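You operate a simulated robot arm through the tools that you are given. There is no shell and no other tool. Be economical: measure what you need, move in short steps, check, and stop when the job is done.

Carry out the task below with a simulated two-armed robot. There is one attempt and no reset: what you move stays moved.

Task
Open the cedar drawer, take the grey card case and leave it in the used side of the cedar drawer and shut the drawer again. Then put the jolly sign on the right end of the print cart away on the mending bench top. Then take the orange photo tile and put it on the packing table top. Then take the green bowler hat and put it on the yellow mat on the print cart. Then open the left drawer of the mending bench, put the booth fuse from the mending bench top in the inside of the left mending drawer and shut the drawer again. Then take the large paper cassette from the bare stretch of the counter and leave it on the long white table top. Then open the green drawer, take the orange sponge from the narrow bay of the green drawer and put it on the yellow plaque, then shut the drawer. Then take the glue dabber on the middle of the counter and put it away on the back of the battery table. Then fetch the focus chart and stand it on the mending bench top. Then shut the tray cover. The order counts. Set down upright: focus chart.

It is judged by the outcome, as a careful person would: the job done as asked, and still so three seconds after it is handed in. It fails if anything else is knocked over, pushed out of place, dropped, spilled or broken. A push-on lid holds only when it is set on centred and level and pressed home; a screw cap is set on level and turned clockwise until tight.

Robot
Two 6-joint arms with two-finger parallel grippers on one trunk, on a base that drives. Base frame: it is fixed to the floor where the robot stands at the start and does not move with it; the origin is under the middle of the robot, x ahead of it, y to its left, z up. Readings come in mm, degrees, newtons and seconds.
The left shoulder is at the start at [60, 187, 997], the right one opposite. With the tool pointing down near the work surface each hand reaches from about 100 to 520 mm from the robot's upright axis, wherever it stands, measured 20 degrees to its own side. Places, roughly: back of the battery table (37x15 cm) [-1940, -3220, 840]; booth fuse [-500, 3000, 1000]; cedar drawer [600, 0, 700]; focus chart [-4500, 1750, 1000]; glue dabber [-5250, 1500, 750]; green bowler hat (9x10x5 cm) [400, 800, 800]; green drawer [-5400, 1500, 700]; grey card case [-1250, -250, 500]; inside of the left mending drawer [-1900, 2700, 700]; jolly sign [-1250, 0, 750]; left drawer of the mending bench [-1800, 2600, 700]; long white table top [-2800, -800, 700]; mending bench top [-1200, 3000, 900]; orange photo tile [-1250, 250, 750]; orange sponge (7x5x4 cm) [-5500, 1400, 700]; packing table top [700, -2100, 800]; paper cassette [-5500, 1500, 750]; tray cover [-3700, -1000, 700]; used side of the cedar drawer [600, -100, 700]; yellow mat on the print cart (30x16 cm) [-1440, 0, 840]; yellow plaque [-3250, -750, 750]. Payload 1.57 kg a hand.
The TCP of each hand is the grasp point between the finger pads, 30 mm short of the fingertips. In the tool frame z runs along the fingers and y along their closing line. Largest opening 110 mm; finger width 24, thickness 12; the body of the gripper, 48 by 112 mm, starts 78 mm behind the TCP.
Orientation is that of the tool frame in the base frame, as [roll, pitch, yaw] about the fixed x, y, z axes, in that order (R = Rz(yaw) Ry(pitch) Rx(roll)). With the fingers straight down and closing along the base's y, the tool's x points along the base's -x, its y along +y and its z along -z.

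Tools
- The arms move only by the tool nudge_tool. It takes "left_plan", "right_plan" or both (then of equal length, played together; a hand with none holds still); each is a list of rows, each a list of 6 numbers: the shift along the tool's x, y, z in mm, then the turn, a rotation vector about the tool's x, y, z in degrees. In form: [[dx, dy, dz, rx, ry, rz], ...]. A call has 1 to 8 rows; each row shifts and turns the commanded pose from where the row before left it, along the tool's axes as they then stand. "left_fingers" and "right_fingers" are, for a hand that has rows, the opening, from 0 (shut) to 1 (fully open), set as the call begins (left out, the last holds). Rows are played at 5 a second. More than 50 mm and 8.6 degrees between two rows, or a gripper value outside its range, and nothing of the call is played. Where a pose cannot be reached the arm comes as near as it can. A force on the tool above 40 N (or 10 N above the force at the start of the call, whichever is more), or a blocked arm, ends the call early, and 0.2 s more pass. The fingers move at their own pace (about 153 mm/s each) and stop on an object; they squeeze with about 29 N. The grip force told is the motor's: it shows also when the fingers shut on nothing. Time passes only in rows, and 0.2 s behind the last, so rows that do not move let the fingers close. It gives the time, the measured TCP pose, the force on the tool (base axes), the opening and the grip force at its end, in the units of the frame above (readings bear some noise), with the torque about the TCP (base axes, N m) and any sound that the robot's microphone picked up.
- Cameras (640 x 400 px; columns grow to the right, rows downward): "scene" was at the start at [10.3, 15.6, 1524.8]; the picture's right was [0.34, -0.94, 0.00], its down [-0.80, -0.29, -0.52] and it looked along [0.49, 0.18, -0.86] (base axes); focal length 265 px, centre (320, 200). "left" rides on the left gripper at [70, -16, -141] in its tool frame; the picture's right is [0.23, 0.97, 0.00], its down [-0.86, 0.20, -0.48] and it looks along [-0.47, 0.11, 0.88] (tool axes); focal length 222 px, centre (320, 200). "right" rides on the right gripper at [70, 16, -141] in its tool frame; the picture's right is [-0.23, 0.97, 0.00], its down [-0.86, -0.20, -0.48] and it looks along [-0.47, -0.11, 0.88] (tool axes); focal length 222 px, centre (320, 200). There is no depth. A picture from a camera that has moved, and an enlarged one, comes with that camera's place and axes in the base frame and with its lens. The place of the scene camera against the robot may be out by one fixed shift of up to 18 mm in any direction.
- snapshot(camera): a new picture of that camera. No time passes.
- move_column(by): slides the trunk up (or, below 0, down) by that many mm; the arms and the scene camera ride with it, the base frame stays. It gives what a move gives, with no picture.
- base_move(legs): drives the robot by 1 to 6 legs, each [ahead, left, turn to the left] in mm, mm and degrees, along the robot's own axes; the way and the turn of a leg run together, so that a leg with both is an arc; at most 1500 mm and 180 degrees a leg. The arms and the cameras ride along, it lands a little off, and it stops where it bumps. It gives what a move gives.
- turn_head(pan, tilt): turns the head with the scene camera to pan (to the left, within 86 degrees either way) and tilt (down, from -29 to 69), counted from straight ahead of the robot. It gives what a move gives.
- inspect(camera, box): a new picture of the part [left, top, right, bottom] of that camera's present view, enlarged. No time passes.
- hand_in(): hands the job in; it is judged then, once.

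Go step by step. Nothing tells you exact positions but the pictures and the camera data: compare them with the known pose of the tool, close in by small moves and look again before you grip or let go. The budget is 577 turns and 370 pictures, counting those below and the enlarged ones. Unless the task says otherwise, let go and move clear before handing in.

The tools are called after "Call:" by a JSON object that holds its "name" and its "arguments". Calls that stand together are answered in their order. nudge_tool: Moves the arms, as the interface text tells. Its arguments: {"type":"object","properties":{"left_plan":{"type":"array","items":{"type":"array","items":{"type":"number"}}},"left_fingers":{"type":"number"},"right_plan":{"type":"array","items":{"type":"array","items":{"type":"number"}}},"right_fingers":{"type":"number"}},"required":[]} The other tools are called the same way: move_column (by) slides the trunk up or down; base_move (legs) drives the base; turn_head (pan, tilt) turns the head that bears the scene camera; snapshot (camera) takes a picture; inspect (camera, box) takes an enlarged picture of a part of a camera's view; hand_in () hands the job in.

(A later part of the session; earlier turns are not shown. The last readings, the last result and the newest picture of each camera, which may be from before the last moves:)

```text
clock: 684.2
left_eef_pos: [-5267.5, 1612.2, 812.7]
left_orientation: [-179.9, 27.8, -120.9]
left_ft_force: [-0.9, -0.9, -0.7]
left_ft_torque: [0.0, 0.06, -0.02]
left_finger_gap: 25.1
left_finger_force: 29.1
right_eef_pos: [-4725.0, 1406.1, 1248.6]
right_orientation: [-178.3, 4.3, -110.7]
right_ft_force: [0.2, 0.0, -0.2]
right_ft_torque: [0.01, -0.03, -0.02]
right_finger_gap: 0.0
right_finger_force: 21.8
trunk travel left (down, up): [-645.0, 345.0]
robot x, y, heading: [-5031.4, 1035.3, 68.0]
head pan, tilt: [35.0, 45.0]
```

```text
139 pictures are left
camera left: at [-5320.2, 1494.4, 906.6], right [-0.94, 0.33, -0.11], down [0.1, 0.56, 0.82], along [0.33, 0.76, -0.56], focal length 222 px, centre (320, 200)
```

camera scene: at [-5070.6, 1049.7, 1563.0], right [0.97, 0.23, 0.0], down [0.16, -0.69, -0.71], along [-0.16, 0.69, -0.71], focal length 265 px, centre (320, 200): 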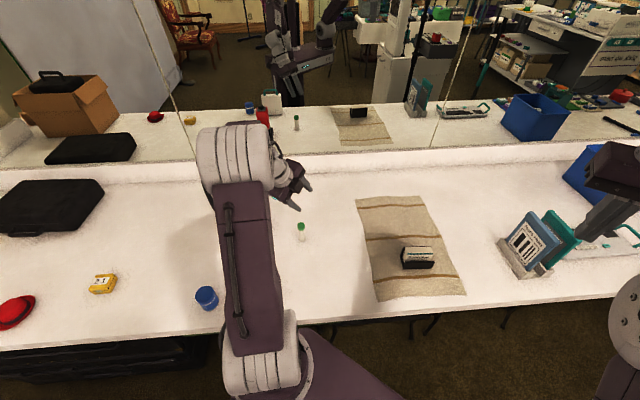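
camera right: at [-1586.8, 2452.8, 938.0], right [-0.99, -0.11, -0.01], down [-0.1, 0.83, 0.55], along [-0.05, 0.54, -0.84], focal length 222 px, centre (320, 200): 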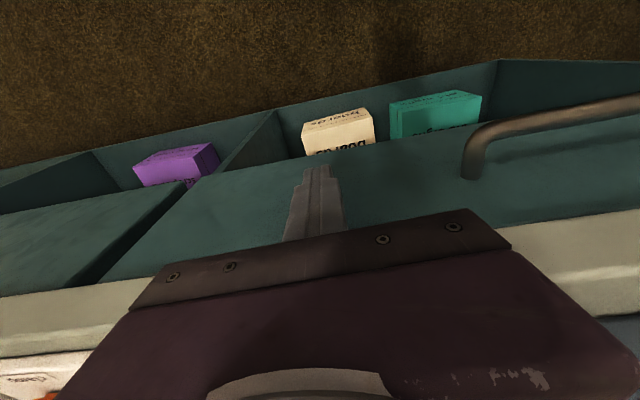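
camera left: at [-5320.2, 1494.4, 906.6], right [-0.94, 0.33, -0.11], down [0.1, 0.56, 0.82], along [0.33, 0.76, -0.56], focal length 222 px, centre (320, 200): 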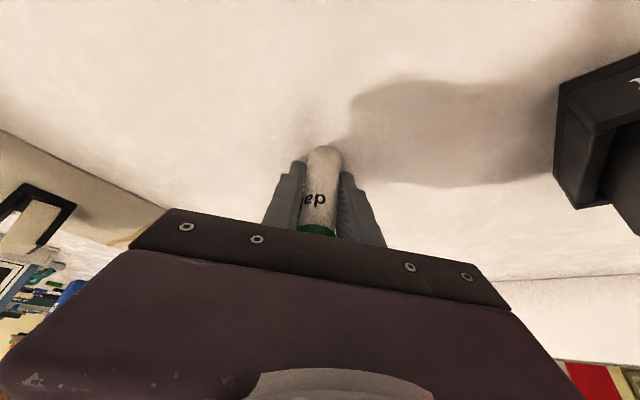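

The bottle is gripped. I raise the column and drive back out, then turn to face the far tables.

Call:
{"name": "move_column", "arguments": {"by": 300}}

Call:
{"name": "base_move", "arguments": {"legs": [[-613, -514, 0], [-640, -380, 0], [0, 0, 110], [0, 0, 110]]}}

Call:
{"name": "snapshot", "arguments": {"camera": "left"}}

```text
clock: 687.2
left_eef_pos: [-5267.1, 1611.4, 1113.4]
left_orientation: [-179.8, 27.8, -120.9]
left_ft_force: [0.3, -0.5, -0.1]
left_ft_torque: [-0.04, -0.03, 0.01]
left_finger_gap: 25.1
left_finger_force: 28.7
right_eef_pos: [-4724.3, 1405.8, 1547.8]
right_orientation: [-178.4, 4.2, -110.7]
right_ft_force: [0.4, -0.4, 0.4]
right_ft_torque: [-0.02, 0.01, 0.0]
right_finger_gap: 0.4
right_finger_force: 21.2
trunk travel left (down, up): [-945.0, 45.0]
robot x, y, heading: [-5037.4, 1033.3, 68.1]
head pan, tilt: [35.0, 45.0]
```

```text
clock: 704.4
left_eef_pos: [-4119.2, -757.1, 1114.2]
left_orientation: [-179.7, 27.9, 100.0]
left_ft_force: [0.3, 0.4, 0.9]
left_ft_torque: [0.03, 0.0, 0.0]
left_finger_gap: 24.8
left_finger_force: 28.8
right_eef_pos: [-4664.1, -958.6, 1548.7]
right_orientation: [-178.5, 4.2, 110.2]
right_ft_force: [0.4, 0.4, 0.1]
right_ft_torque: [0.0, -0.03, 0.0]
right_finger_gap: 0.0
right_finger_force: 21.4
trunk travel left (down, up): [-945.0, 45.0]
robot x, y, heading: [-4674.5, -473.4, -71.0]
head pan, tilt: [35.0, 45.0]
```

```text
138 pictures are left
camera left: at [-4157.5, -633.6, 1206.7], right [0.92, 0.36, -0.11], down [0.29, -0.49, 0.82], along [0.25, -0.79, -0.56], focal length 222 px, centre (320, 200)
```

left: 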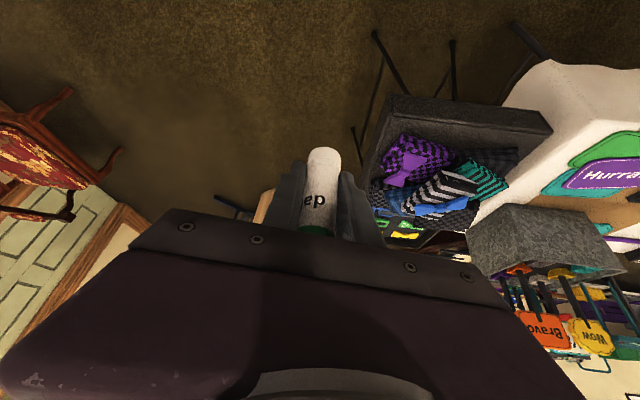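

Call:
{"name": "base_move", "arguments": {"legs": [[60, 1000, -1], [0, 900, 0], [0, 820, 0]]}}

Call:
{"name": "turn_head", "arguments": {"pan": 0, "tilt": 35}}

Call:
{"name": "snapshot", "arguments": {"camera": "scene"}}

```text
clock: 717.9
left_eef_pos: [-1526.0, 9.6, 1113.4]
left_orientation: [-179.9, 27.8, 98.7]
left_ft_force: [-0.4, 0.1, -0.4]
left_ft_torque: [0.01, 0.0, 0.01]
left_finger_gap: 24.6
left_finger_force: 29.8
right_eef_pos: [-2076.2, -180.6, 1547.7]
right_orientation: [-178.5, 4.4, 109.1]
right_ft_force: [1.0, -1.0, 0.0]
right_ft_torque: [0.01, -0.02, -0.02]
right_finger_gap: 0.3
right_finger_force: 21.4
trunk travel left (down, up): [-945.0, 45.0]
robot x, y, heading: [-2072.8, 305.1, -72.3]
head pan, tilt: [35.0, 45.0]
```

```text
clock: 718.9
left_eef_pos: [-1524.7, 9.8, 1113.5]
left_orientation: [-179.8, 27.8, 98.7]
left_ft_force: [0.8, 0.0, -0.7]
left_ft_torque: [0.0, -0.02, -0.02]
left_finger_gap: 25.0
left_finger_force: 28.9
right_eef_pos: [-2074.0, -179.5, 1548.1]
right_orientation: [-178.4, 4.2, 109.0]
right_ft_force: [0.3, -0.6, -1.1]
right_ft_torque: [-0.01, 0.03, 0.02]
right_finger_gap: 0.2
right_finger_force: 21.8
trunk travel left (down, up): [-945.0, 45.0]
robot x, y, heading: [-2066.7, 304.8, -72.2]
head pan, tilt: [0.0, 35.0]
```

```text
137 pictures are left
camera scene: at [-2055.9, 271.7, 1877.8], right [-0.95, -0.3, 0.0], down [-0.17, 0.55, -0.82], along [0.25, -0.78, -0.57], focal length 265 px, centre (320, 200)
```

scene: 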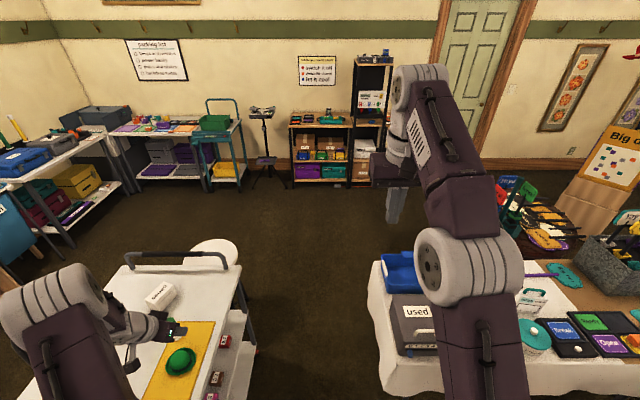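

The aisle is straight ahead. I drive through it toward the battery table.

Call:
{"name": "base_move", "arguments": {"legs": [[800, 75, 0], [900, 0, 0]]}}

Call:
{"name": "turn_head", "arguments": {"pan": -25, "tilt": 30}}

Call:
{"name": "snapshot", "arguments": {"camera": "scene"}}

```text
clock: 727.5
left_eef_pos: [-942.3, -1588.2, 1113.7]
left_orientation: [-179.9, 27.8, 98.6]
left_ft_force: [-0.4, -0.2, -0.2]
left_ft_torque: [-0.01, -0.04, 0.02]
left_finger_gap: 24.7
left_finger_force: 29.0
right_eef_pos: [-1493.8, -1775.1, 1548.3]
right_orientation: [-178.5, 4.4, 108.8]
right_ft_force: [-0.5, 0.3, 0.6]
right_ft_torque: [0.02, 0.04, -0.01]
right_finger_gap: 0.0
right_finger_force: 21.1
trunk travel left (down, up): [-945.0, 45.0]
robot x, y, heading: [-1488.2, -1289.4, -72.7]
head pan, tilt: [0.0, 35.0]
```

```text
clock: 728.4
left_eef_pos: [-942.6, -1588.7, 1113.3]
left_orientation: [-179.8, 27.8, 98.6]
left_ft_force: [0.3, -0.5, -0.2]
left_ft_torque: [0.04, -0.03, 0.05]
left_finger_gap: 25.1
left_finger_force: 29.0
right_eef_pos: [-1492.9, -1776.5, 1547.6]
right_orientation: [-178.4, 4.3, 108.8]
right_ft_force: [-0.5, -0.7, -0.4]
right_ft_torque: [-0.02, -0.03, -0.02]
right_finger_gap: 0.0
right_finger_force: 21.3
trunk travel left (down, up): [-945.0, 45.0]
robot x, y, heading: [-1491.7, -1292.7, -72.5]
head pan, tilt: [-25.0, 30.0]
```

```text
136 pictures are left
camera scene: at [-1512.0, -1332.3, 1885.6], right [-0.99, 0.13, 0.0], down [0.06, 0.5, -0.87], along [-0.11, -0.86, -0.5], focal length 265 px, centre (320, 200)
```

scene: 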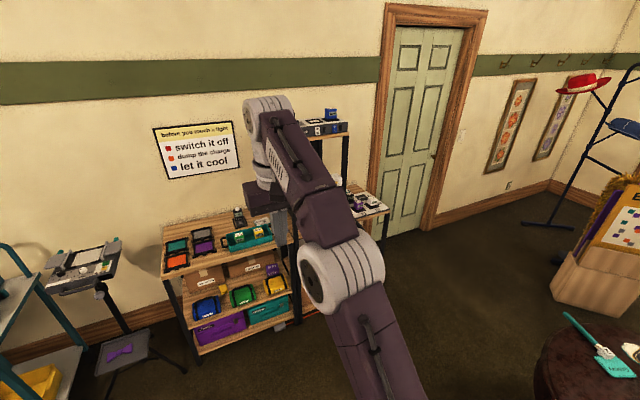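

The battery table is the small white-topped one right of the tall shelf. I move diagonally toward it.

Call:
{"name": "base_move", "arguments": {"legs": [[700, -900, 0]]}}

Call:
{"name": "turn_head", "arguments": {"pan": 0, "tilt": 40}}

Call:
{"name": "snapshot", "arguments": {"camera": "scene"}}

```text
clock: 734.3
left_eef_pos: [-1585.5, -2527.7, 1112.7]
left_orientation: [-179.9, 27.8, 98.9]
left_ft_force: [-0.3, 0.5, -0.1]
left_ft_torque: [-0.04, 0.0, -0.03]
left_finger_gap: 24.9
left_finger_force: 29.3
right_eef_pos: [-2133.6, -2720.4, 1548.8]
right_orientation: [-178.5, 4.4, 109.2]
right_ft_force: [0.4, -0.1, 0.0]
right_ft_torque: [-0.02, 0.03, 0.0]
right_finger_gap: 0.3
right_finger_force: 21.8
trunk travel left (down, up): [-945.0, 45.0]
robot x, y, heading: [-2132.7, -2236.0, -72.1]
head pan, tilt: [-25.0, 30.0]
```

```text
clock: 735.1
left_eef_pos: [-1587.0, -2528.3, 1113.0]
left_orientation: [-179.8, 27.8, 99.0]
left_ft_force: [-0.1, -0.4, -0.6]
left_ft_torque: [0.03, 0.0, -0.04]
left_finger_gap: 24.7
left_finger_force: 28.9
right_eef_pos: [-2134.5, -2720.5, 1547.9]
right_orientation: [-178.6, 4.2, 109.2]
right_ft_force: [-0.4, -0.5, -0.1]
right_ft_torque: [-0.02, -0.05, -0.01]
right_finger_gap: 0.0
right_finger_force: 21.1
trunk travel left (down, up): [-945.0, 45.0]
robot x, y, heading: [-2134.2, -2237.1, -72.3]
head pan, tilt: [0.0, 40.0]
```

```text
135 pictures are left
camera scene: at [-2120.0, -2266.9, 1870.3], right [-0.95, -0.31, 0.0], down [-0.2, 0.61, -0.77], along [0.24, -0.73, -0.64], focal length 265 px, centre (320, 200)
```

scene: 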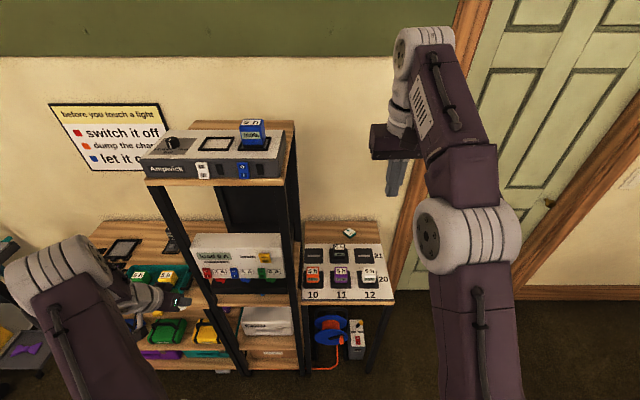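

The back strip of the battery table is free right of the little green cube, around [-2045, -3248]. I position the base and turn so the left shoulder leads.

Call:
{"name": "base_move", "arguments": {"legs": [[0, -235, 0], [0, 0, -40], [160, 135, 0]]}}

Call:
{"name": "turn_head", "arguments": {"pan": 35, "tilt": 45}}

Call:
{"name": "snapshot", "arguments": {"camera": "scene"}}

Call:
{"name": "snapshot", "arguments": {"camera": "left"}}

```text
clock: 740.0
left_eef_pos: [-2059.9, -3078.7, 1115.8]
left_orientation: [180.0, 27.9, 59.0]
left_ft_force: [0.4, 0.4, -0.4]
left_ft_torque: [-0.02, -0.04, 0.0]
left_finger_gap: 25.0
left_finger_force: 29.0
right_eef_pos: [-2604.4, -2871.1, 1549.6]
right_orientation: [-178.6, 4.5, 69.2]
right_ft_force: [0.0, 0.9, -0.2]
right_ft_torque: [-0.05, -0.02, 0.0]
right_finger_gap: 0.1
right_finger_force: 21.5
trunk travel left (down, up): [-945.0, 45.0]
robot x, y, heading: [-2291.7, -2503.3, -112.2]
head pan, tilt: [0.0, 40.0]
```

```text
clock: 741.0
left_eef_pos: [-2057.7, -3082.5, 1113.3]
left_orientation: [-179.7, 27.8, 59.1]
left_ft_force: [0.4, 0.1, -0.3]
left_ft_torque: [0.01, -0.02, 0.01]
left_finger_gap: 24.7
left_finger_force: 29.1
right_eef_pos: [-2600.8, -2878.7, 1547.6]
right_orientation: [-178.4, 4.3, 69.3]
right_ft_force: [0.1, -0.8, 0.0]
right_ft_torque: [0.0, -0.02, -0.01]
right_finger_gap: 0.2
right_finger_force: 21.4
trunk travel left (down, up): [-945.0, 45.0]
robot x, y, heading: [-2290.6, -2505.2, -112.1]
head pan, tilt: [35.0, 45.0]
```

```text
134 pictures are left
camera scene: at [-2242.4, -2538.7, 1863.0], right [-0.97, -0.22, 0.0], down [-0.16, 0.69, -0.71], along [0.16, -0.69, -0.71], focal length 265 px, centre (320, 200)
```

scene: 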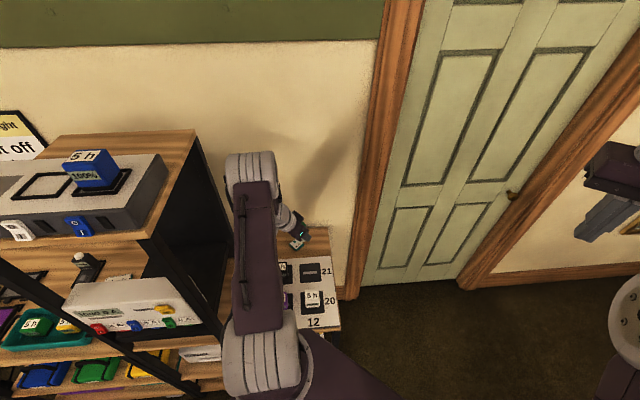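

```text
133 pictures are left
camera left: at [-2007.0, -2965.1, 1206.0], right [0.94, -0.33, -0.11], down [-0.1, -0.56, 0.82], along [-0.33, -0.76, -0.56], focal length 222 px, centre (320, 200)
```

left: 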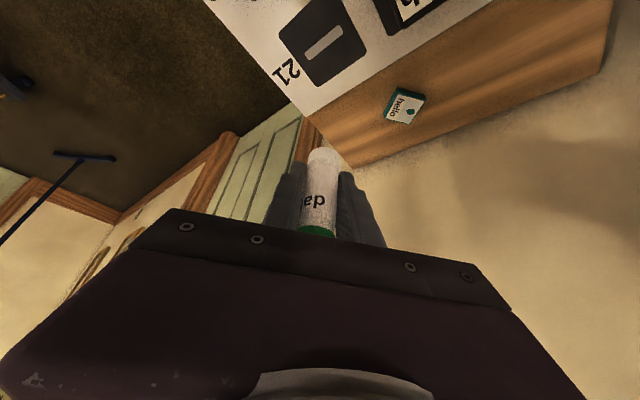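

I move the base 95 mm along −y and the arm the rest, over the free spot right of the tile.

Call:
{"name": "base_move", "arguments": {"legs": [[88, 36, 0]]}}

Call:
{"name": "nudge_tool", "arguments": {"left_plan": [[-16, 11, 8.6, 0, 0, 0], [-16, 11, 8.6, 0, 0, 0]]}}

Call:
{"name": "snapshot", "arguments": {"camera": "left"}}

```text
clock: 742.1
left_eef_pos: [-2058.5, -3170.3, 1116.1]
left_orientation: [-179.9, 28.1, 58.8]
left_ft_force: [-0.7, -0.1, 0.8]
left_ft_torque: [-0.05, 0.0, 0.01]
left_finger_gap: 25.0
left_finger_force: 29.3
right_eef_pos: [-2601.2, -2960.8, 1551.0]
right_orientation: [-178.6, 4.8, 69.3]
right_ft_force: [1.3, 1.1, 0.3]
right_ft_torque: [-0.07, 0.0, 0.02]
right_finger_gap: 0.0
right_finger_force: 21.0
trunk travel left (down, up): [-945.0, 45.0]
robot x, y, heading: [-2286.8, -2598.6, -112.3]
head pan, tilt: [35.0, 45.0]
```

```text
clock: 742.7
left_eef_pos: [-2058.9, -3216.9, 1115.4]
left_orientation: [-179.9, 28.0, 59.0]
left_ft_force: [0.2, -1.1, -0.2]
left_ft_torque: [-0.03, -0.01, 0.02]
left_finger_gap: 24.8
left_finger_force: 29.1
right_eef_pos: [-2602.3, -2966.0, 1549.1]
right_orientation: [-178.5, 4.5, 69.2]
right_ft_force: [-0.3, 0.5, 0.1]
right_ft_torque: [-0.02, 0.01, 0.04]
right_finger_gap: 0.0
right_finger_force: 20.8
trunk travel left (down, up): [-945.0, 45.0]
robot x, y, heading: [-2291.9, -2598.2, -112.2]
head pan, tilt: [35.0, 45.0]
```

```text
132 pictures are left
camera left: at [-2006.9, -3097.7, 1207.9], right [0.94, -0.33, -0.11], down [-0.1, -0.56, 0.82], along [-0.33, -0.76, -0.56], focal length 222 px, centre (320, 200)
```

left: 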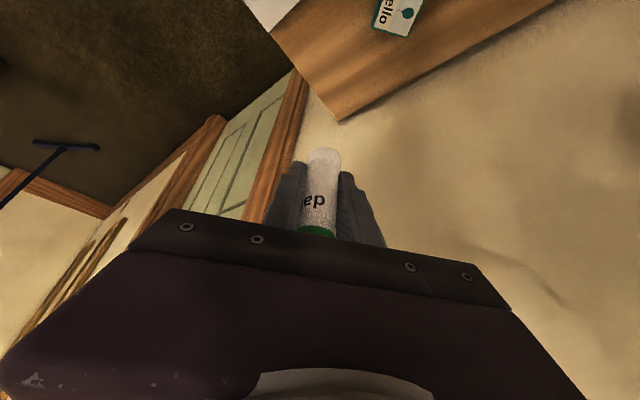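

The bottle is above the back strip. I lower in stages.

Call:
{"name": "move_column", "arguments": {"by": -120}}

Call:
{"name": "move_column", "arguments": {"by": -90}}

Call:
{"name": "snapshot", "arguments": {"camera": "left"}}

Call:
{"name": "snapshot", "arguments": {"camera": "scene"}}

```text
clock: 744.2
left_eef_pos: [-2058.2, -3219.6, 994.1]
left_orientation: [-179.8, 27.8, 59.0]
left_ft_force: [-0.1, -0.9, 0.4]
left_ft_torque: [-0.05, -0.01, 0.0]
left_finger_gap: 24.8
left_finger_force: 28.9
right_eef_pos: [-2601.7, -2970.6, 1427.8]
right_orientation: [-178.4, 4.3, 69.2]
right_ft_force: [-0.8, -0.6, 0.4]
right_ft_torque: [0.01, -0.02, 0.01]
right_finger_gap: 0.0
right_finger_force: 21.3
trunk travel left (down, up): [-825.0, 165.0]
robot x, y, heading: [-2286.6, -2597.5, -112.3]
head pan, tilt: [35.0, 45.0]
```

```text
clock: 745.5
left_eef_pos: [-2058.2, -3219.5, 902.9]
left_orientation: [-179.8, 27.7, 59.0]
left_ft_force: [0.2, 0.3, -0.4]
left_ft_torque: [0.02, 0.02, 0.04]
left_finger_gap: 24.7
left_finger_force: 28.1
right_eef_pos: [-2601.8, -2971.1, 1338.9]
right_orientation: [-178.4, 4.4, 69.2]
right_ft_force: [0.2, -1.1, -1.0]
right_ft_torque: [0.0, 0.02, 0.0]
right_finger_gap: 0.0
right_finger_force: 21.4
trunk travel left (down, up): [-735.0, 255.0]
robot x, y, heading: [-2287.2, -2600.4, -111.9]
head pan, tilt: [35.0, 45.0]
```

```text
131 pictures are left
camera left: at [-2006.9, -3101.0, 996.2], right [0.94, -0.33, -0.11], down [-0.1, -0.56, 0.82], along [-0.33, -0.76, -0.56], focal length 222 px, centre (320, 200)
```

left: 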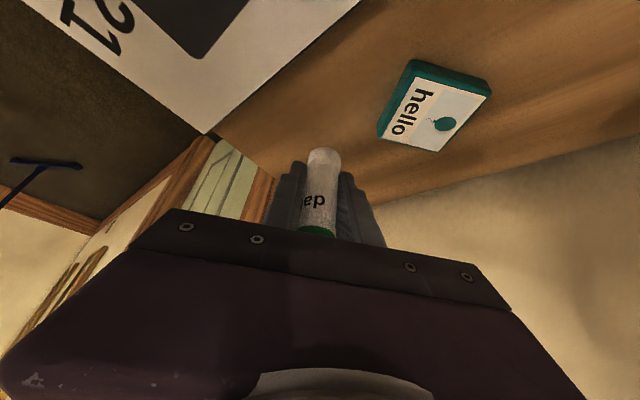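

```text
130 pictures are left
camera scene: at [-2242.3, -2631.3, 1653.0], right [-0.97, -0.22, 0.0], down [-0.16, 0.69, -0.71], along [0.16, -0.69, -0.71], focal length 265 px, centre (320, 200)
```

scene: 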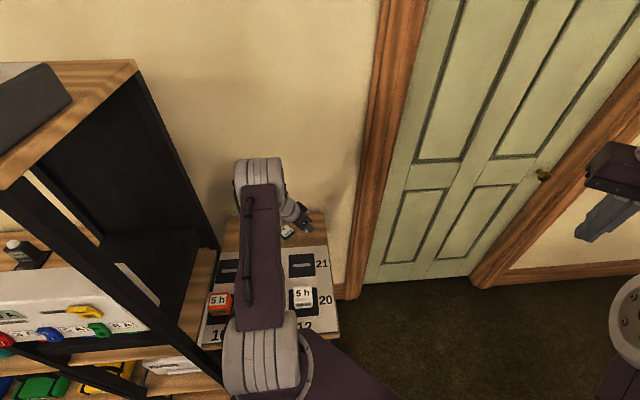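

Call:
{"name": "move_column", "arguments": {"by": -35}}

Call:
{"name": "move_column", "arguments": {"by": -10}}

Call:
{"name": "snapshot", "arguments": {"camera": "left"}}

```text
clock: 746.1
left_eef_pos: [-2058.6, -3221.5, 882.7]
left_orientation: [179.6, 28.6, 58.8]
left_ft_force: [-0.9, 4.4, 15.1]
left_ft_torque: [0.19, -0.02, 0.0]
left_finger_gap: 24.7
left_finger_force: 29.3
right_eef_pos: [-2603.4, -2968.5, 1310.6]
right_orientation: [-178.5, 4.3, 69.2]
right_ft_force: [-0.4, 0.1, -0.6]
right_ft_torque: [0.01, 0.0, 0.0]
right_finger_gap: 0.0
right_finger_force: 21.8
trunk travel left (down, up): [-707.0, 283.0]
robot x, y, heading: [-2288.0, -2602.3, -112.2]
head pan, tilt: [35.0, 45.0]
stopped: the force on the tool passed its limit at 50 N (the readings are from after the stop); the commanded pose is now the measured one
```

```text
clock: 746.5
left_eef_pos: [-2057.4, -3226.4, 881.8]
left_orientation: [179.2, 29.3, 58.7]
left_ft_force: [-0.7, 14.5, 33.2]
left_ft_torque: [0.8, 0.25, -0.09]
left_finger_gap: 24.5
left_finger_force: 29.6
right_eef_pos: [-2603.1, -2968.5, 1305.2]
right_orientation: [-178.5, 4.5, 69.2]
right_ft_force: [0.6, -0.7, 0.0]
right_ft_torque: [0.08, -0.02, -0.01]
right_finger_gap: 0.0
right_finger_force: 21.5
trunk travel left (down, up): [-701.0, 289.0]
robot x, y, heading: [-2283.9, -2600.4, -112.0]
head pan, tilt: [35.0, 45.0]
stopped: the force on the tool passed its limit at 46 N (the readings are from after the stop); the commanded pose is now the measured one
```

```text
129 pictures are left
camera left: at [-2005.9, -3105.2, 971.9], right [0.94, -0.33, -0.1], down [-0.1, -0.54, 0.84], along [-0.33, -0.78, -0.54], focal length 222 px, centre (320, 200)
```

left: 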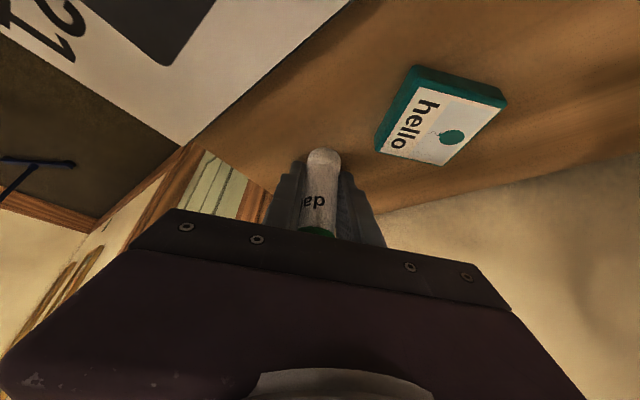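

It touches the table (z≈850). I ease up 3 mm, open the fingers and withdraw.

Call:
{"name": "move_column", "arguments": {"by": 4}}

Call:
{"name": "nudge_tool", "arguments": {"left_plan": [[0, 0, 0, 0, 0, 0], [0, 0, 0, 0, 0, 0]], "left_fingers": 0.5}}

Call:
{"name": "snapshot", "arguments": {"camera": "left"}}

```text
clock: 747.1
left_eef_pos: [-2056.5, -3227.0, 881.9]
left_orientation: [179.3, 28.8, 58.7]
left_ft_force: [-2.7, -0.1, 6.1]
left_ft_torque: [0.11, 0.08, 0.01]
left_finger_gap: 24.7
left_finger_force: 28.9
right_eef_pos: [-2603.3, -2969.5, 1308.7]
right_orientation: [-178.5, 4.5, 69.3]
right_ft_force: [-1.1, -0.3, -0.7]
right_ft_torque: [0.02, 0.0, 0.0]
right_finger_gap: 0.3
right_finger_force: 21.4
trunk travel left (down, up): [-705.0, 285.0]
robot x, y, heading: [-2290.6, -2599.4, -111.8]
head pan, tilt: [35.0, 45.0]
```

```text
clock: 747.7
left_eef_pos: [-2056.4, -3226.8, 882.1]
left_orientation: [179.2, 28.9, 58.7]
left_ft_force: [6.6, -2.4, 6.6]
left_ft_torque: [-0.02, 0.01, 0.04]
left_finger_gap: 49.1
left_finger_force: 0.1
right_eef_pos: [-2601.1, -2970.3, 1309.7]
right_orientation: [-178.4, 4.4, 69.3]
right_ft_force: [-0.3, -0.6, 0.5]
right_ft_torque: [-0.05, -0.01, 0.0]
right_finger_gap: 0.0
right_finger_force: 21.6
trunk travel left (down, up): [-705.0, 285.0]
robot x, y, heading: [-2286.7, -2598.6, -112.3]
head pan, tilt: [35.0, 45.0]
```

```text
128 pictures are left
camera left: at [-2004.4, -3106.5, 972.8], right [0.94, -0.33, -0.1], down [-0.1, -0.54, 0.83], along [-0.33, -0.77, -0.54], focal length 222 px, centre (320, 200)
```

left: 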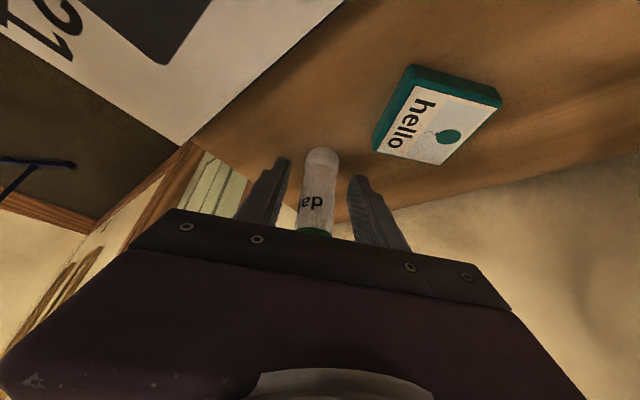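

The bottle stands. I withdraw along the tool axis.

Call:
{"name": "nudge_tool", "arguments": {"left_plan": [[0, 0, -20, 0, 0, 0], [0, 0, -35, 0, 0, 0], [0, 0, -40, 0, 0, 0], [0, 0, -40, 0, 0, 0]]}}

Call:
{"name": "move_column", "arguments": {"by": 180}}

Call:
{"name": "snapshot", "arguments": {"camera": "left"}}

```text
clock: 748.7
left_eef_pos: [-2023.3, -3169.2, 1002.6]
left_orientation: [179.3, 28.9, 58.7]
left_ft_force: [-0.7, 0.2, -0.3]
left_ft_torque: [-0.04, -0.02, 0.04]
left_finger_gap: 55.2
left_finger_force: 0.1
right_eef_pos: [-2601.6, -2969.5, 1308.2]
right_orientation: [-178.6, 4.4, 69.2]
right_ft_force: [0.2, 0.2, -0.1]
right_ft_torque: [-0.06, -0.01, -0.02]
right_finger_gap: 0.3
right_finger_force: 21.4
trunk travel left (down, up): [-705.0, 285.0]
robot x, y, heading: [-2288.9, -2599.6, -112.1]
head pan, tilt: [35.0, 45.0]
```

```text
clock: 750.7
left_eef_pos: [-2024.7, -3169.9, 1179.9]
left_orientation: [179.4, 28.9, 58.7]
left_ft_force: [0.2, 0.2, -0.5]
left_ft_torque: [0.0, 0.02, 0.02]
left_finger_gap: 54.8
left_finger_force: 0.0
right_eef_pos: [-2602.0, -2970.9, 1487.4]
right_orientation: [-178.4, 4.3, 69.2]
right_ft_force: [0.7, 0.6, 0.4]
right_ft_torque: [0.0, -0.02, 0.01]
right_finger_gap: 0.0
right_finger_force: 21.5
trunk travel left (down, up): [-885.0, 105.0]
robot x, y, heading: [-2289.3, -2597.7, -112.3]
head pan, tilt: [35.0, 45.0]
```

```text
127 pictures are left
camera left: at [-1972.4, -3050.4, 1271.6], right [0.94, -0.33, -0.1], down [-0.1, -0.54, 0.83], along [-0.33, -0.77, -0.54], focal length 222 px, centre (320, 200)
```

left: 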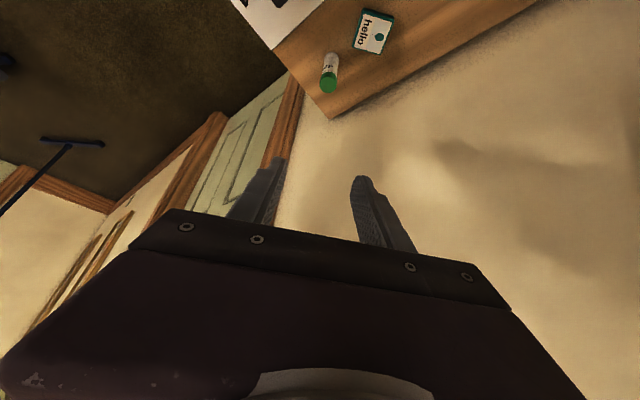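

The dabber is on the back strip. Now the focus chart at the far counter: I retrace my path backward through the aisle.

Call:
{"name": "base_move", "arguments": {"legs": [[0, 0, 40], [-500, 580, 0], [-500, 575, 0], [-850, -40, 0], [-850, 0, 0]]}}

Call:
{"name": "base_move", "arguments": {"legs": [[0, -900, 0], [0, -900, 0], [0, -680, 0]]}}

```text
clock: 752.4
left_eef_pos: [-1839.0, -3027.7, 1173.9]
left_orientation: [-179.7, 27.3, 81.9]
left_ft_force: [-0.4, -0.9, 0.5]
left_ft_torque: [-0.01, 0.02, 0.02]
left_finger_gap: 54.9
left_finger_force: 0.0
right_eef_pos: [-2437.6, -3085.6, 1480.7]
right_orientation: [-179.2, 3.8, 93.4]
right_ft_force: [0.3, -0.2, 0.3]
right_ft_torque: [-0.03, -0.02, 0.0]
right_finger_gap: 0.0
right_finger_force: 21.5
trunk travel left (down, up): [-885.0, 105.0]
robot x, y, heading: [-2287.9, -2602.2, -87.7]
head pan, tilt: [35.0, 45.0]
stopped in leg 1: the robot was blocked; the commanded pose is now the measured one
```

```text
clock: 759.4
left_eef_pos: [-3104.7, -3138.2, 1175.2]
left_orientation: [-179.5, 28.4, 75.7]
left_ft_force: [0.5, 0.5, 0.2]
left_ft_torque: [-0.03, 0.02, 0.01]
left_finger_gap: 54.8
left_finger_force: 0.1
right_eef_pos: [-3705.4, -3119.6, 1488.7]
right_orientation: [-178.4, 4.6, 86.5]
right_ft_force: [0.3, 0.4, 1.3]
right_ft_torque: [-0.04, 0.02, -0.01]
right_finger_gap: 0.0
right_finger_force: 21.1
trunk travel left (down, up): [-885.0, 105.0]
robot x, y, heading: [-3517.3, -2674.1, -94.6]
head pan, tilt: [35.0, 45.0]
stopped in leg 2: the robot was blocked; the commanded pose is now the measured one
```

The first turn was blocked and the second call drove me sideways until blocked. I look at what I touched.

Call:
{"name": "turn_head", "arguments": {"pan": -80, "tilt": 40}}

Call:
{"name": "snapshot", "arguments": {"camera": "scene"}}

Call:
{"name": "turn_head", "arguments": {"pan": 80, "tilt": 40}}

Call:
{"name": "snapshot", "arguments": {"camera": "scene"}}

```text
clock: 761.4
left_eef_pos: [-3106.0, -3140.5, 1173.2]
left_orientation: [-179.4, 28.2, 75.8]
left_ft_force: [-0.1, 0.3, 0.1]
left_ft_torque: [0.02, 0.01, 0.01]
left_finger_gap: 55.5
left_finger_force: 0.1
right_eef_pos: [-3705.8, -3126.1, 1488.0]
right_orientation: [-178.4, 4.3, 86.6]
right_ft_force: [0.8, -0.1, -0.7]
right_ft_torque: [0.0, -0.01, -0.04]
right_finger_gap: 0.2
right_finger_force: 21.4
trunk travel left (down, up): [-885.0, 105.0]
robot x, y, heading: [-3518.7, -2673.9, -94.7]
head pan, tilt: [-80.0, 40.0]
```

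```text
126 pictures are left
camera scene: at [-3592.3, -2632.6, 1809.7], right [-0.09, 1.0, 0.0], down [0.64, 0.06, -0.77], along [-0.76, -0.07, -0.64], focal length 265 px, centre (320, 200)
```

scene: 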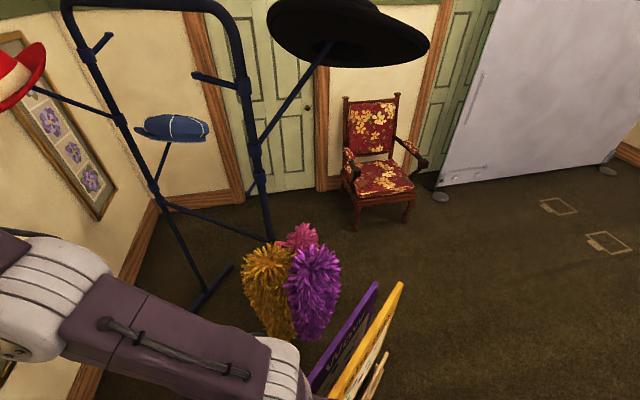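

```text
clock: 763.8
left_eef_pos: [-3106.0, -3141.0, 1173.2]
left_orientation: [-179.4, 28.3, 75.7]
left_ft_force: [0.0, 0.2, 0.0]
left_ft_torque: [0.01, 0.03, -0.02]
left_finger_gap: 55.2
left_finger_force: 0.0
right_eef_pos: [-3706.9, -3124.9, 1488.0]
right_orientation: [-178.4, 4.2, 86.5]
right_ft_force: [0.7, -0.6, 0.4]
right_ft_torque: [0.02, 0.0, -0.02]
right_finger_gap: 0.0
right_finger_force: 21.2
trunk travel left (down, up): [-885.0, 105.0]
robot x, y, heading: [-3518.3, -2677.1, -94.7]
head pan, tilt: [80.0, 40.0]
```

```text
125 pictures are left
camera scene: at [-3425.6, -2646.5, 1809.7], right [-0.25, -0.97, 0.0], down [-0.62, 0.16, -0.77], along [0.74, -0.19, -0.64], focal length 265 px, centre (320, 200)
```

scene: 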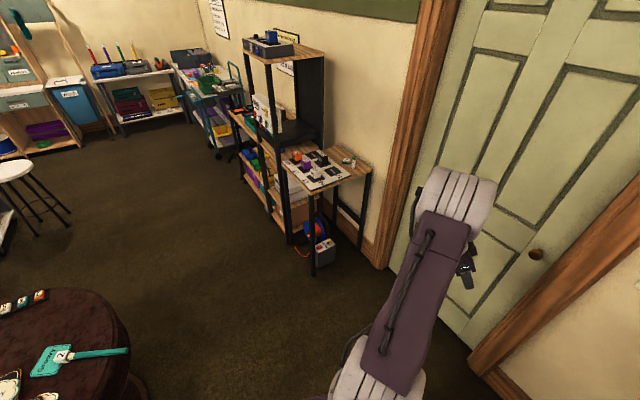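

Call:
{"name": "inspect", "arguments": {"camera": "scene", "box": [210, 20, 390, 260]}}

Call:
{"name": "base_move", "arguments": {"legs": [[0, 120, 0]]}}

Call:
{"name": "turn_head", "arguments": {"pan": -75, "tilt": 50}}

Call:
{"name": "snapshot", "arguments": {"camera": "scene"}}

```text
1.67 times, centred on (300, 140) of scene
camera zoom: at [-3425.6, -2646.5, 1809.7], right [-0.25, -0.97, 0.0], down [-0.62, 0.16, -0.77], along [0.74, -0.19, -0.64], focal length 441 px, centre (353, 300)
```

zoom: 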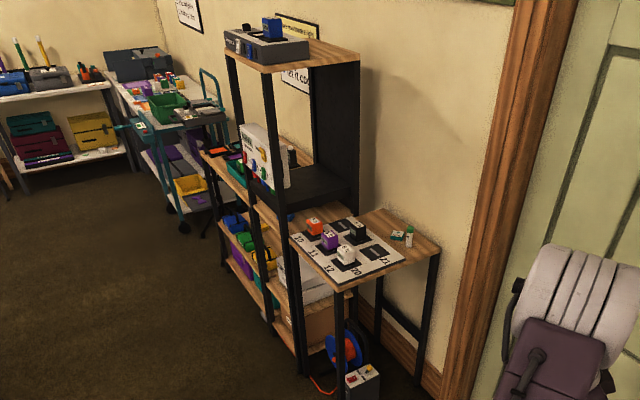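

```text
clock: 765.1
left_eef_pos: [-2990.0, -3151.1, 1174.4]
left_orientation: [-179.6, 28.1, 75.6]
left_ft_force: [0.2, 0.3, 0.5]
left_ft_torque: [0.02, -0.03, 0.03]
left_finger_gap: 54.8
left_finger_force: 0.1
right_eef_pos: [-3591.4, -3134.4, 1487.7]
right_orientation: [-178.7, 4.3, 86.6]
right_ft_force: [-0.3, -0.6, 0.2]
right_ft_torque: [-0.03, -0.03, 0.01]
right_finger_gap: 0.0
right_finger_force: 21.6
trunk travel left (down, up): [-885.0, 105.0]
robot x, y, heading: [-3398.4, -2683.7, -94.5]
head pan, tilt: [80.0, 40.0]
```

```text
clock: 767.5
left_eef_pos: [-2985.9, -3151.2, 1174.2]
left_orientation: [-179.5, 28.2, 75.8]
left_ft_force: [-0.1, 0.4, 0.2]
left_ft_torque: [0.02, 0.02, -0.01]
left_finger_gap: 55.1
left_finger_force: 0.0
right_eef_pos: [-3587.9, -3135.7, 1487.8]
right_orientation: [-178.4, 4.3, 86.6]
right_ft_force: [-0.3, -0.4, -0.3]
right_ft_torque: [0.01, 0.0, -0.03]
right_finger_gap: 0.0
right_finger_force: 21.4
trunk travel left (down, up): [-885.0, 105.0]
robot x, y, heading: [-3398.9, -2684.3, -94.7]
head pan, tilt: [-75.0, 50.0]
```

```text
123 pictures are left
camera scene: at [-3464.8, -2648.5, 1795.5], right [-0.18, 0.98, 0.0], down [0.75, 0.14, -0.64], along [-0.63, -0.12, -0.77], focal length 265 px, centre (320, 200)
```

scene: 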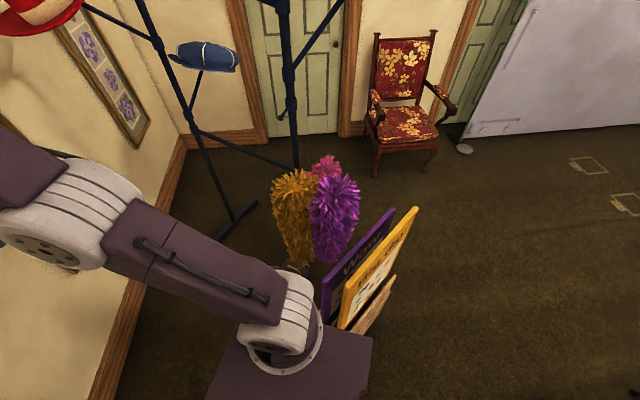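

Everything there still stands. I straighten and go back by the known way.

Call:
{"name": "base_move", "arguments": {"legs": [[0, 0, 22.5], [-370, 1120, 0], [-365, 1120, 0]]}}

```text
clock: 772.7
left_eef_pos: [-2214.2, -2497.6, 1176.9]
left_orientation: [-180.0, 27.9, 97.9]
left_ft_force: [-1.4, 0.3, -0.4]
left_ft_torque: [0.1, -0.05, 0.0]
left_finger_gap: 54.9
left_finger_force: 0.0
right_eef_pos: [-2778.1, -2715.1, 1484.2]
right_orientation: [-178.9, 4.1, 109.1]
right_ft_force: [-0.7, -0.9, -0.7]
right_ft_torque: [0.04, -0.08, -0.01]
right_finger_gap: 0.0
right_finger_force: 21.1
trunk travel left (down, up): [-885.0, 105.0]
robot x, y, heading: [-2769.4, -2219.3, -71.7]
head pan, tilt: [-75.0, 50.0]
stopped in leg 2: the robot was blocked; the commanded pose is now the measured one
```

Blocked again; I look around.

Call:
{"name": "turn_head", "arguments": {"pan": 85, "tilt": 50}}

Call:
{"name": "snapshot", "arguments": {"camera": "scene"}}

Call:
{"name": "turn_head", "arguments": {"pan": -86, "tilt": 55}}

Call:
{"name": "snapshot", "arguments": {"camera": "scene"}}

```text
clock: 775.1
left_eef_pos: [-2206.3, -2489.9, 1174.0]
left_orientation: [-179.4, 28.3, 98.3]
left_ft_force: [0.1, 0.5, -0.5]
left_ft_torque: [0.0, 0.0, 0.0]
left_finger_gap: 54.8
left_finger_force: 0.1
right_eef_pos: [-2768.0, -2705.9, 1487.2]
right_orientation: [-178.4, 4.2, 109.3]
right_ft_force: [0.7, 0.3, -0.2]
right_ft_torque: [0.06, -0.02, 0.01]
right_finger_gap: 0.1
right_finger_force: 21.3
trunk travel left (down, up): [-885.0, 105.0]
robot x, y, heading: [-2765.6, -2219.7, -72.2]
head pan, tilt: [85.0, 50.0]
```

```text
122 pictures are left
camera scene: at [-2704.5, -2153.9, 1795.6], right [0.23, -0.97, 0.0], down [-0.75, -0.17, -0.64], along [0.63, 0.15, -0.77], focal length 265 px, centre (320, 200)
```

scene: 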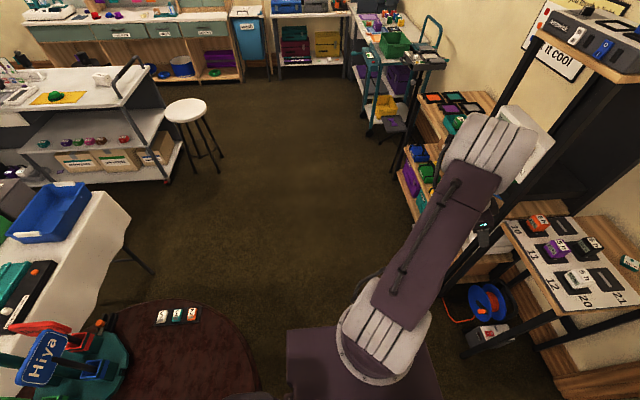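

```text
clock: 777.7
left_eef_pos: [-2206.7, -2489.8, 1173.7]
left_orientation: [-179.4, 28.3, 98.3]
left_ft_force: [-0.3, 0.0, -0.5]
left_ft_torque: [0.03, 0.03, -0.01]
left_finger_gap: 55.3
left_finger_force: 0.1
right_eef_pos: [-2766.9, -2705.3, 1486.9]
right_orientation: [-178.4, 4.3, 109.3]
right_ft_force: [0.0, 0.0, -0.4]
right_ft_torque: [0.06, 0.02, -0.02]
right_finger_gap: 0.0
right_finger_force: 21.0
trunk travel left (down, up): [-885.0, 105.0]
robot x, y, heading: [-2766.4, -2221.6, -71.9]
head pan, tilt: [-85.9, 55.0]
```

```text
121 pictures are left
camera scene: at [-2845.6, -2198.1, 1789.0], right [-0.38, 0.93, 0.0], down [0.76, 0.31, -0.57], along [-0.53, -0.22, -0.82], focal length 265 px, centre (320, 200)
```

scene: 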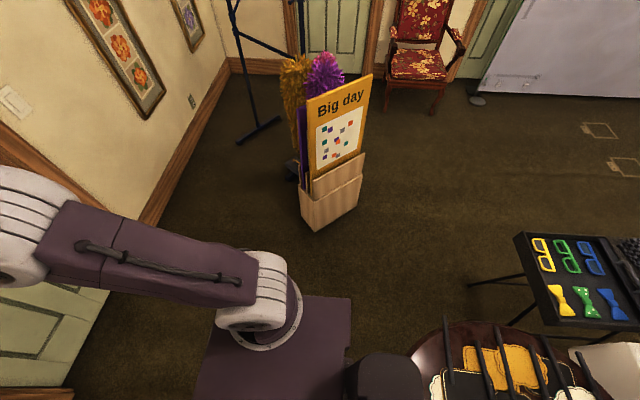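

I backed against the round sign table. I go ahead first, then around it.

Call:
{"name": "base_move", "arguments": {"legs": [[190, 0, 0], [0, 700, 0]]}}

Call:
{"name": "turn_head", "arguments": {"pan": 86, "tilt": 45}}

Call:
{"name": "snapshot", "arguments": {"camera": "scene"}}

```text
clock: 782.7
left_eef_pos: [-1488.6, -2452.5, 1175.0]
left_orientation: [-179.4, 28.2, 98.5]
left_ft_force: [-0.1, -0.1, 0.3]
left_ft_torque: [0.01, -0.02, -0.03]
left_finger_gap: 55.1
left_finger_force: 0.0
right_eef_pos: [-2047.2, -2671.2, 1487.3]
right_orientation: [-178.5, 4.3, 109.4]
right_ft_force: [0.1, 0.2, 0.4]
right_ft_torque: [0.02, -0.03, 0.0]
right_finger_gap: 0.0
right_finger_force: 20.9
trunk travel left (down, up): [-885.0, 105.0]
robot x, y, heading: [-2048.5, -2183.0, -71.8]
head pan, tilt: [-85.9, 55.0]
```

```text
clock: 785.3
left_eef_pos: [-1487.2, -2451.8, 1173.7]
left_orientation: [-179.4, 28.3, 98.5]
left_ft_force: [0.0, 0.5, -0.7]
left_ft_torque: [0.01, 0.01, -0.01]
left_finger_gap: 55.2
left_finger_force: 0.1
right_eef_pos: [-2047.5, -2670.4, 1487.1]
right_orientation: [-178.4, 4.3, 109.4]
right_ft_force: [-0.5, 0.6, -0.4]
right_ft_torque: [0.01, -0.03, 0.01]
right_finger_gap: 0.0
right_finger_force: 21.3
trunk travel left (down, up): [-885.0, 105.0]
robot x, y, heading: [-2046.0, -2185.9, -71.6]
head pan, tilt: [85.9, 45.0]
```

```text
120 pictures are left
camera scene: at [-1981.4, -2115.1, 1802.4], right [0.24, -0.97, 0.0], down [-0.69, -0.17, -0.71], along [0.69, 0.17, -0.71], focal length 265 px, centre (320, 200)
```

scene: 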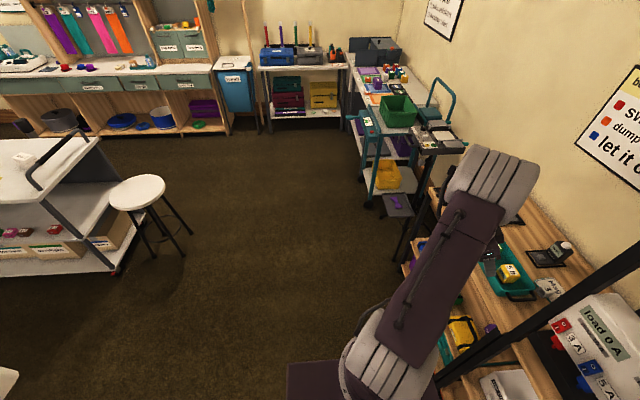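

Call:
{"name": "base_move", "arguments": {"legs": [[-660, 815, 0], [-850, 10, -0.4], [-850, 0, 0]]}}

```text
clock: 798.9
left_eef_pos: [-1439.8, 56.1, 1173.6]
left_orientation: [-179.3, 28.1, 98.7]
left_ft_force: [0.0, -0.2, 0.2]
left_ft_torque: [0.01, 0.0, 0.02]
left_finger_gap: 54.8
left_finger_force: 0.2
right_eef_pos: [-1997.7, -163.5, 1487.2]
right_orientation: [-178.3, 4.3, 109.6]
right_ft_force: [0.2, -0.3, 0.3]
right_ft_torque: [0.0, -0.02, 0.0]
right_finger_gap: 0.0
right_finger_force: 21.4
trunk travel left (down, up): [-885.0, 105.0]
robot x, y, heading: [-2002.2, 323.1, -71.8]
head pan, tilt: [85.9, 45.0]
```

Call:
{"name": "base_move", "arguments": {"legs": [[0, -900, 0], [0, -900, 0], [0, -720, 0]]}}

Call:
{"name": "base_move", "arguments": {"legs": [[0, 0, -90], [0, 0, -90]]}}

```text
clock: 811.6
left_eef_pos: [-3827.5, -748.0, 1174.0]
left_orientation: [-179.3, 28.1, 99.5]
left_ft_force: [-0.3, -0.9, -0.8]
left_ft_torque: [-0.04, -0.01, -0.01]
left_finger_gap: 54.9
left_finger_force: 0.1
right_eef_pos: [-4382.5, -973.9, 1487.7]
right_orientation: [-178.3, 4.3, 110.4]
right_ft_force: [-0.5, 1.2, -0.7]
right_ft_torque: [-0.01, -0.01, 0.0]
right_finger_gap: 0.0
right_finger_force: 21.0
trunk travel left (down, up): [-885.0, 105.0]
robot x, y, heading: [-4393.5, -487.8, -70.7]
head pan, tilt: [85.9, 45.0]
```

```text
clock: 819.6
left_eef_pos: [-4956.5, -226.1, 1174.4]
left_orientation: [-179.5, 28.2, -80.9]
left_ft_force: [0.5, 0.3, 0.1]
left_ft_torque: [-0.01, 0.0, -0.01]
left_finger_gap: 55.1
left_finger_force: 0.0
right_eef_pos: [-4399.9, -2.9, 1487.7]
right_orientation: [-178.4, 4.2, -70.0]
right_ft_force: [-0.5, 0.3, 0.8]
right_ft_torque: [-0.02, 0.03, -0.02]
right_finger_gap: 0.0
right_finger_force: 21.2
trunk travel left (down, up): [-885.0, 105.0]
robot x, y, heading: [-4395.6, -484.6, 108.9]
head pan, tilt: [85.9, 45.0]
```

I drive to the counter again and look at the chart rack.

Call:
{"name": "base_move", "arguments": {"legs": [[1400, -60, -0.8]]}}

Call:
{"name": "move_column", "arguments": {"by": -350}}

Call:
{"name": "turn_head", "arguments": {"pan": -35, "tilt": 38}}

Call:
{"name": "snapshot", "arguments": {"camera": "scene"}}

```text
clock: 826.6
left_eef_pos: [-5349.9, 1117.0, 1173.7]
left_orientation: [-179.4, 28.2, -81.0]
left_ft_force: [-0.3, 0.3, 0.4]
left_ft_torque: [0.03, 0.01, 0.0]
left_finger_gap: 54.9
left_finger_force: 0.1
right_eef_pos: [-4793.1, 1339.0, 1487.2]
right_orientation: [-178.4, 4.3, -70.0]
right_ft_force: [0.7, 0.2, 0.2]
right_ft_torque: [0.0, 0.01, 0.01]
right_finger_gap: 0.0
right_finger_force: 21.9
trunk travel left (down, up): [-885.0, 105.0]
robot x, y, heading: [-4791.6, 853.3, 108.8]
head pan, tilt: [85.9, 45.0]
```

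```text
clock: 830.0
left_eef_pos: [-5349.4, 1117.5, 824.0]
left_orientation: [-179.4, 28.3, -81.0]
left_ft_force: [0.7, -0.1, -1.0]
left_ft_torque: [-0.01, 0.0, 0.01]
left_finger_gap: 55.4
left_finger_force: 0.1
right_eef_pos: [-4792.7, 1340.5, 1137.3]
right_orientation: [-178.3, 4.3, -70.0]
right_ft_force: [0.7, 0.8, -0.1]
right_ft_torque: [-0.01, 0.0, -0.02]
right_finger_gap: 0.0
right_finger_force: 21.8
trunk travel left (down, up): [-535.0, 455.0]
robot x, y, heading: [-4786.4, 854.4, 108.8]
head pan, tilt: [85.9, 45.0]
```

```text
clock: 832.0
left_eef_pos: [-5349.5, 1117.2, 823.8]
left_orientation: [-179.5, 28.2, -81.0]
left_ft_force: [0.1, 0.8, -0.9]
left_ft_torque: [0.02, -0.01, 0.04]
left_finger_gap: 55.2
left_finger_force: 0.0
right_eef_pos: [-4792.5, 1341.2, 1138.4]
right_orientation: [-178.4, 4.4, -70.0]
right_ft_force: [0.5, -0.1, 0.0]
right_ft_torque: [0.0, 0.03, -0.03]
right_finger_gap: 0.0
right_finger_force: 21.0
trunk travel left (down, up): [-535.0, 455.0]
robot x, y, heading: [-4785.7, 853.7, 108.8]
head pan, tilt: [-35.0, 38.0]
```

```text
119 pictures are left
camera scene: at [-4737.2, 872.9, 1462.7], right [0.96, -0.28, 0.0], down [-0.17, -0.59, -0.79], along [0.22, 0.76, -0.62], focal length 265 px, centre (320, 200)
```

scene: 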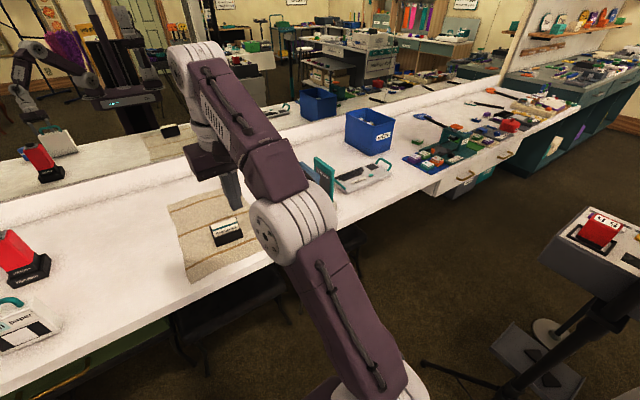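

Call:
{"name": "snapshot", "arguments": {"camera": "right"}}

Call:
{"name": "turn_head", "arguments": {"pan": -15, "tilt": 38}}

Call:
{"name": "snapshot", "arguments": {"camera": "scene"}}

```text
118 pictures are left
camera right: at [-4784.9, 1258.1, 1272.5], right [-0.99, -0.12, -0.01], down [-0.1, 0.83, 0.55], along [-0.06, 0.54, -0.84], focal length 222 px, centre (320, 200)
```

right: 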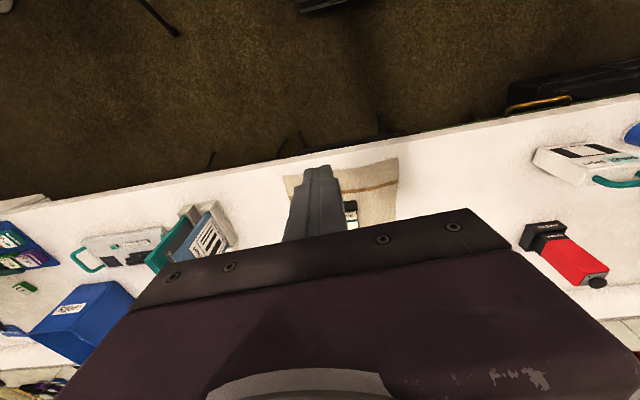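

```text
clock: 832.9
left_eef_pos: [-5350.7, 1117.2, 823.2]
left_orientation: [-179.4, 28.2, -81.0]
left_ft_force: [0.5, 0.8, -0.2]
left_ft_torque: [-0.05, 0.0, 0.03]
left_finger_gap: 55.1
left_finger_force: 0.0
right_eef_pos: [-4792.1, 1339.8, 1137.7]
right_orientation: [-178.5, 4.3, -70.0]
right_ft_force: [0.3, 1.0, 0.3]
right_ft_torque: [0.01, -0.01, 0.01]
right_finger_gap: 0.0
right_finger_force: 21.1
trunk travel left (down, up): [-535.0, 455.0]
robot x, y, heading: [-4784.6, 855.6, 108.5]
head pan, tilt: [-15.0, 38.0]
```

```text
117 pictures are left
camera scene: at [-4766.8, 876.1, 1462.7], right [1.0, 0.07, 0.0], down [0.04, -0.61, -0.79], along [-0.05, 0.79, -0.62], focal length 265 px, centre (320, 200)
```

scene: 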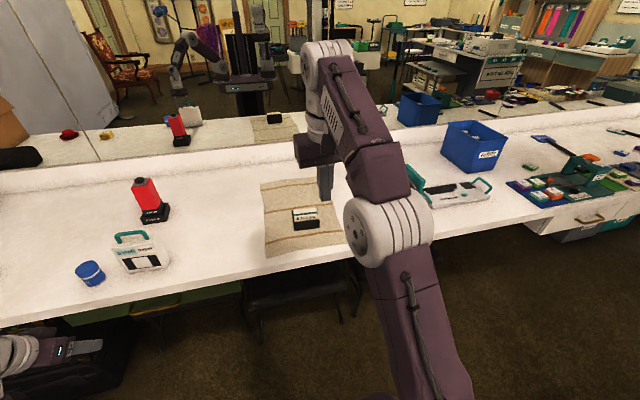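

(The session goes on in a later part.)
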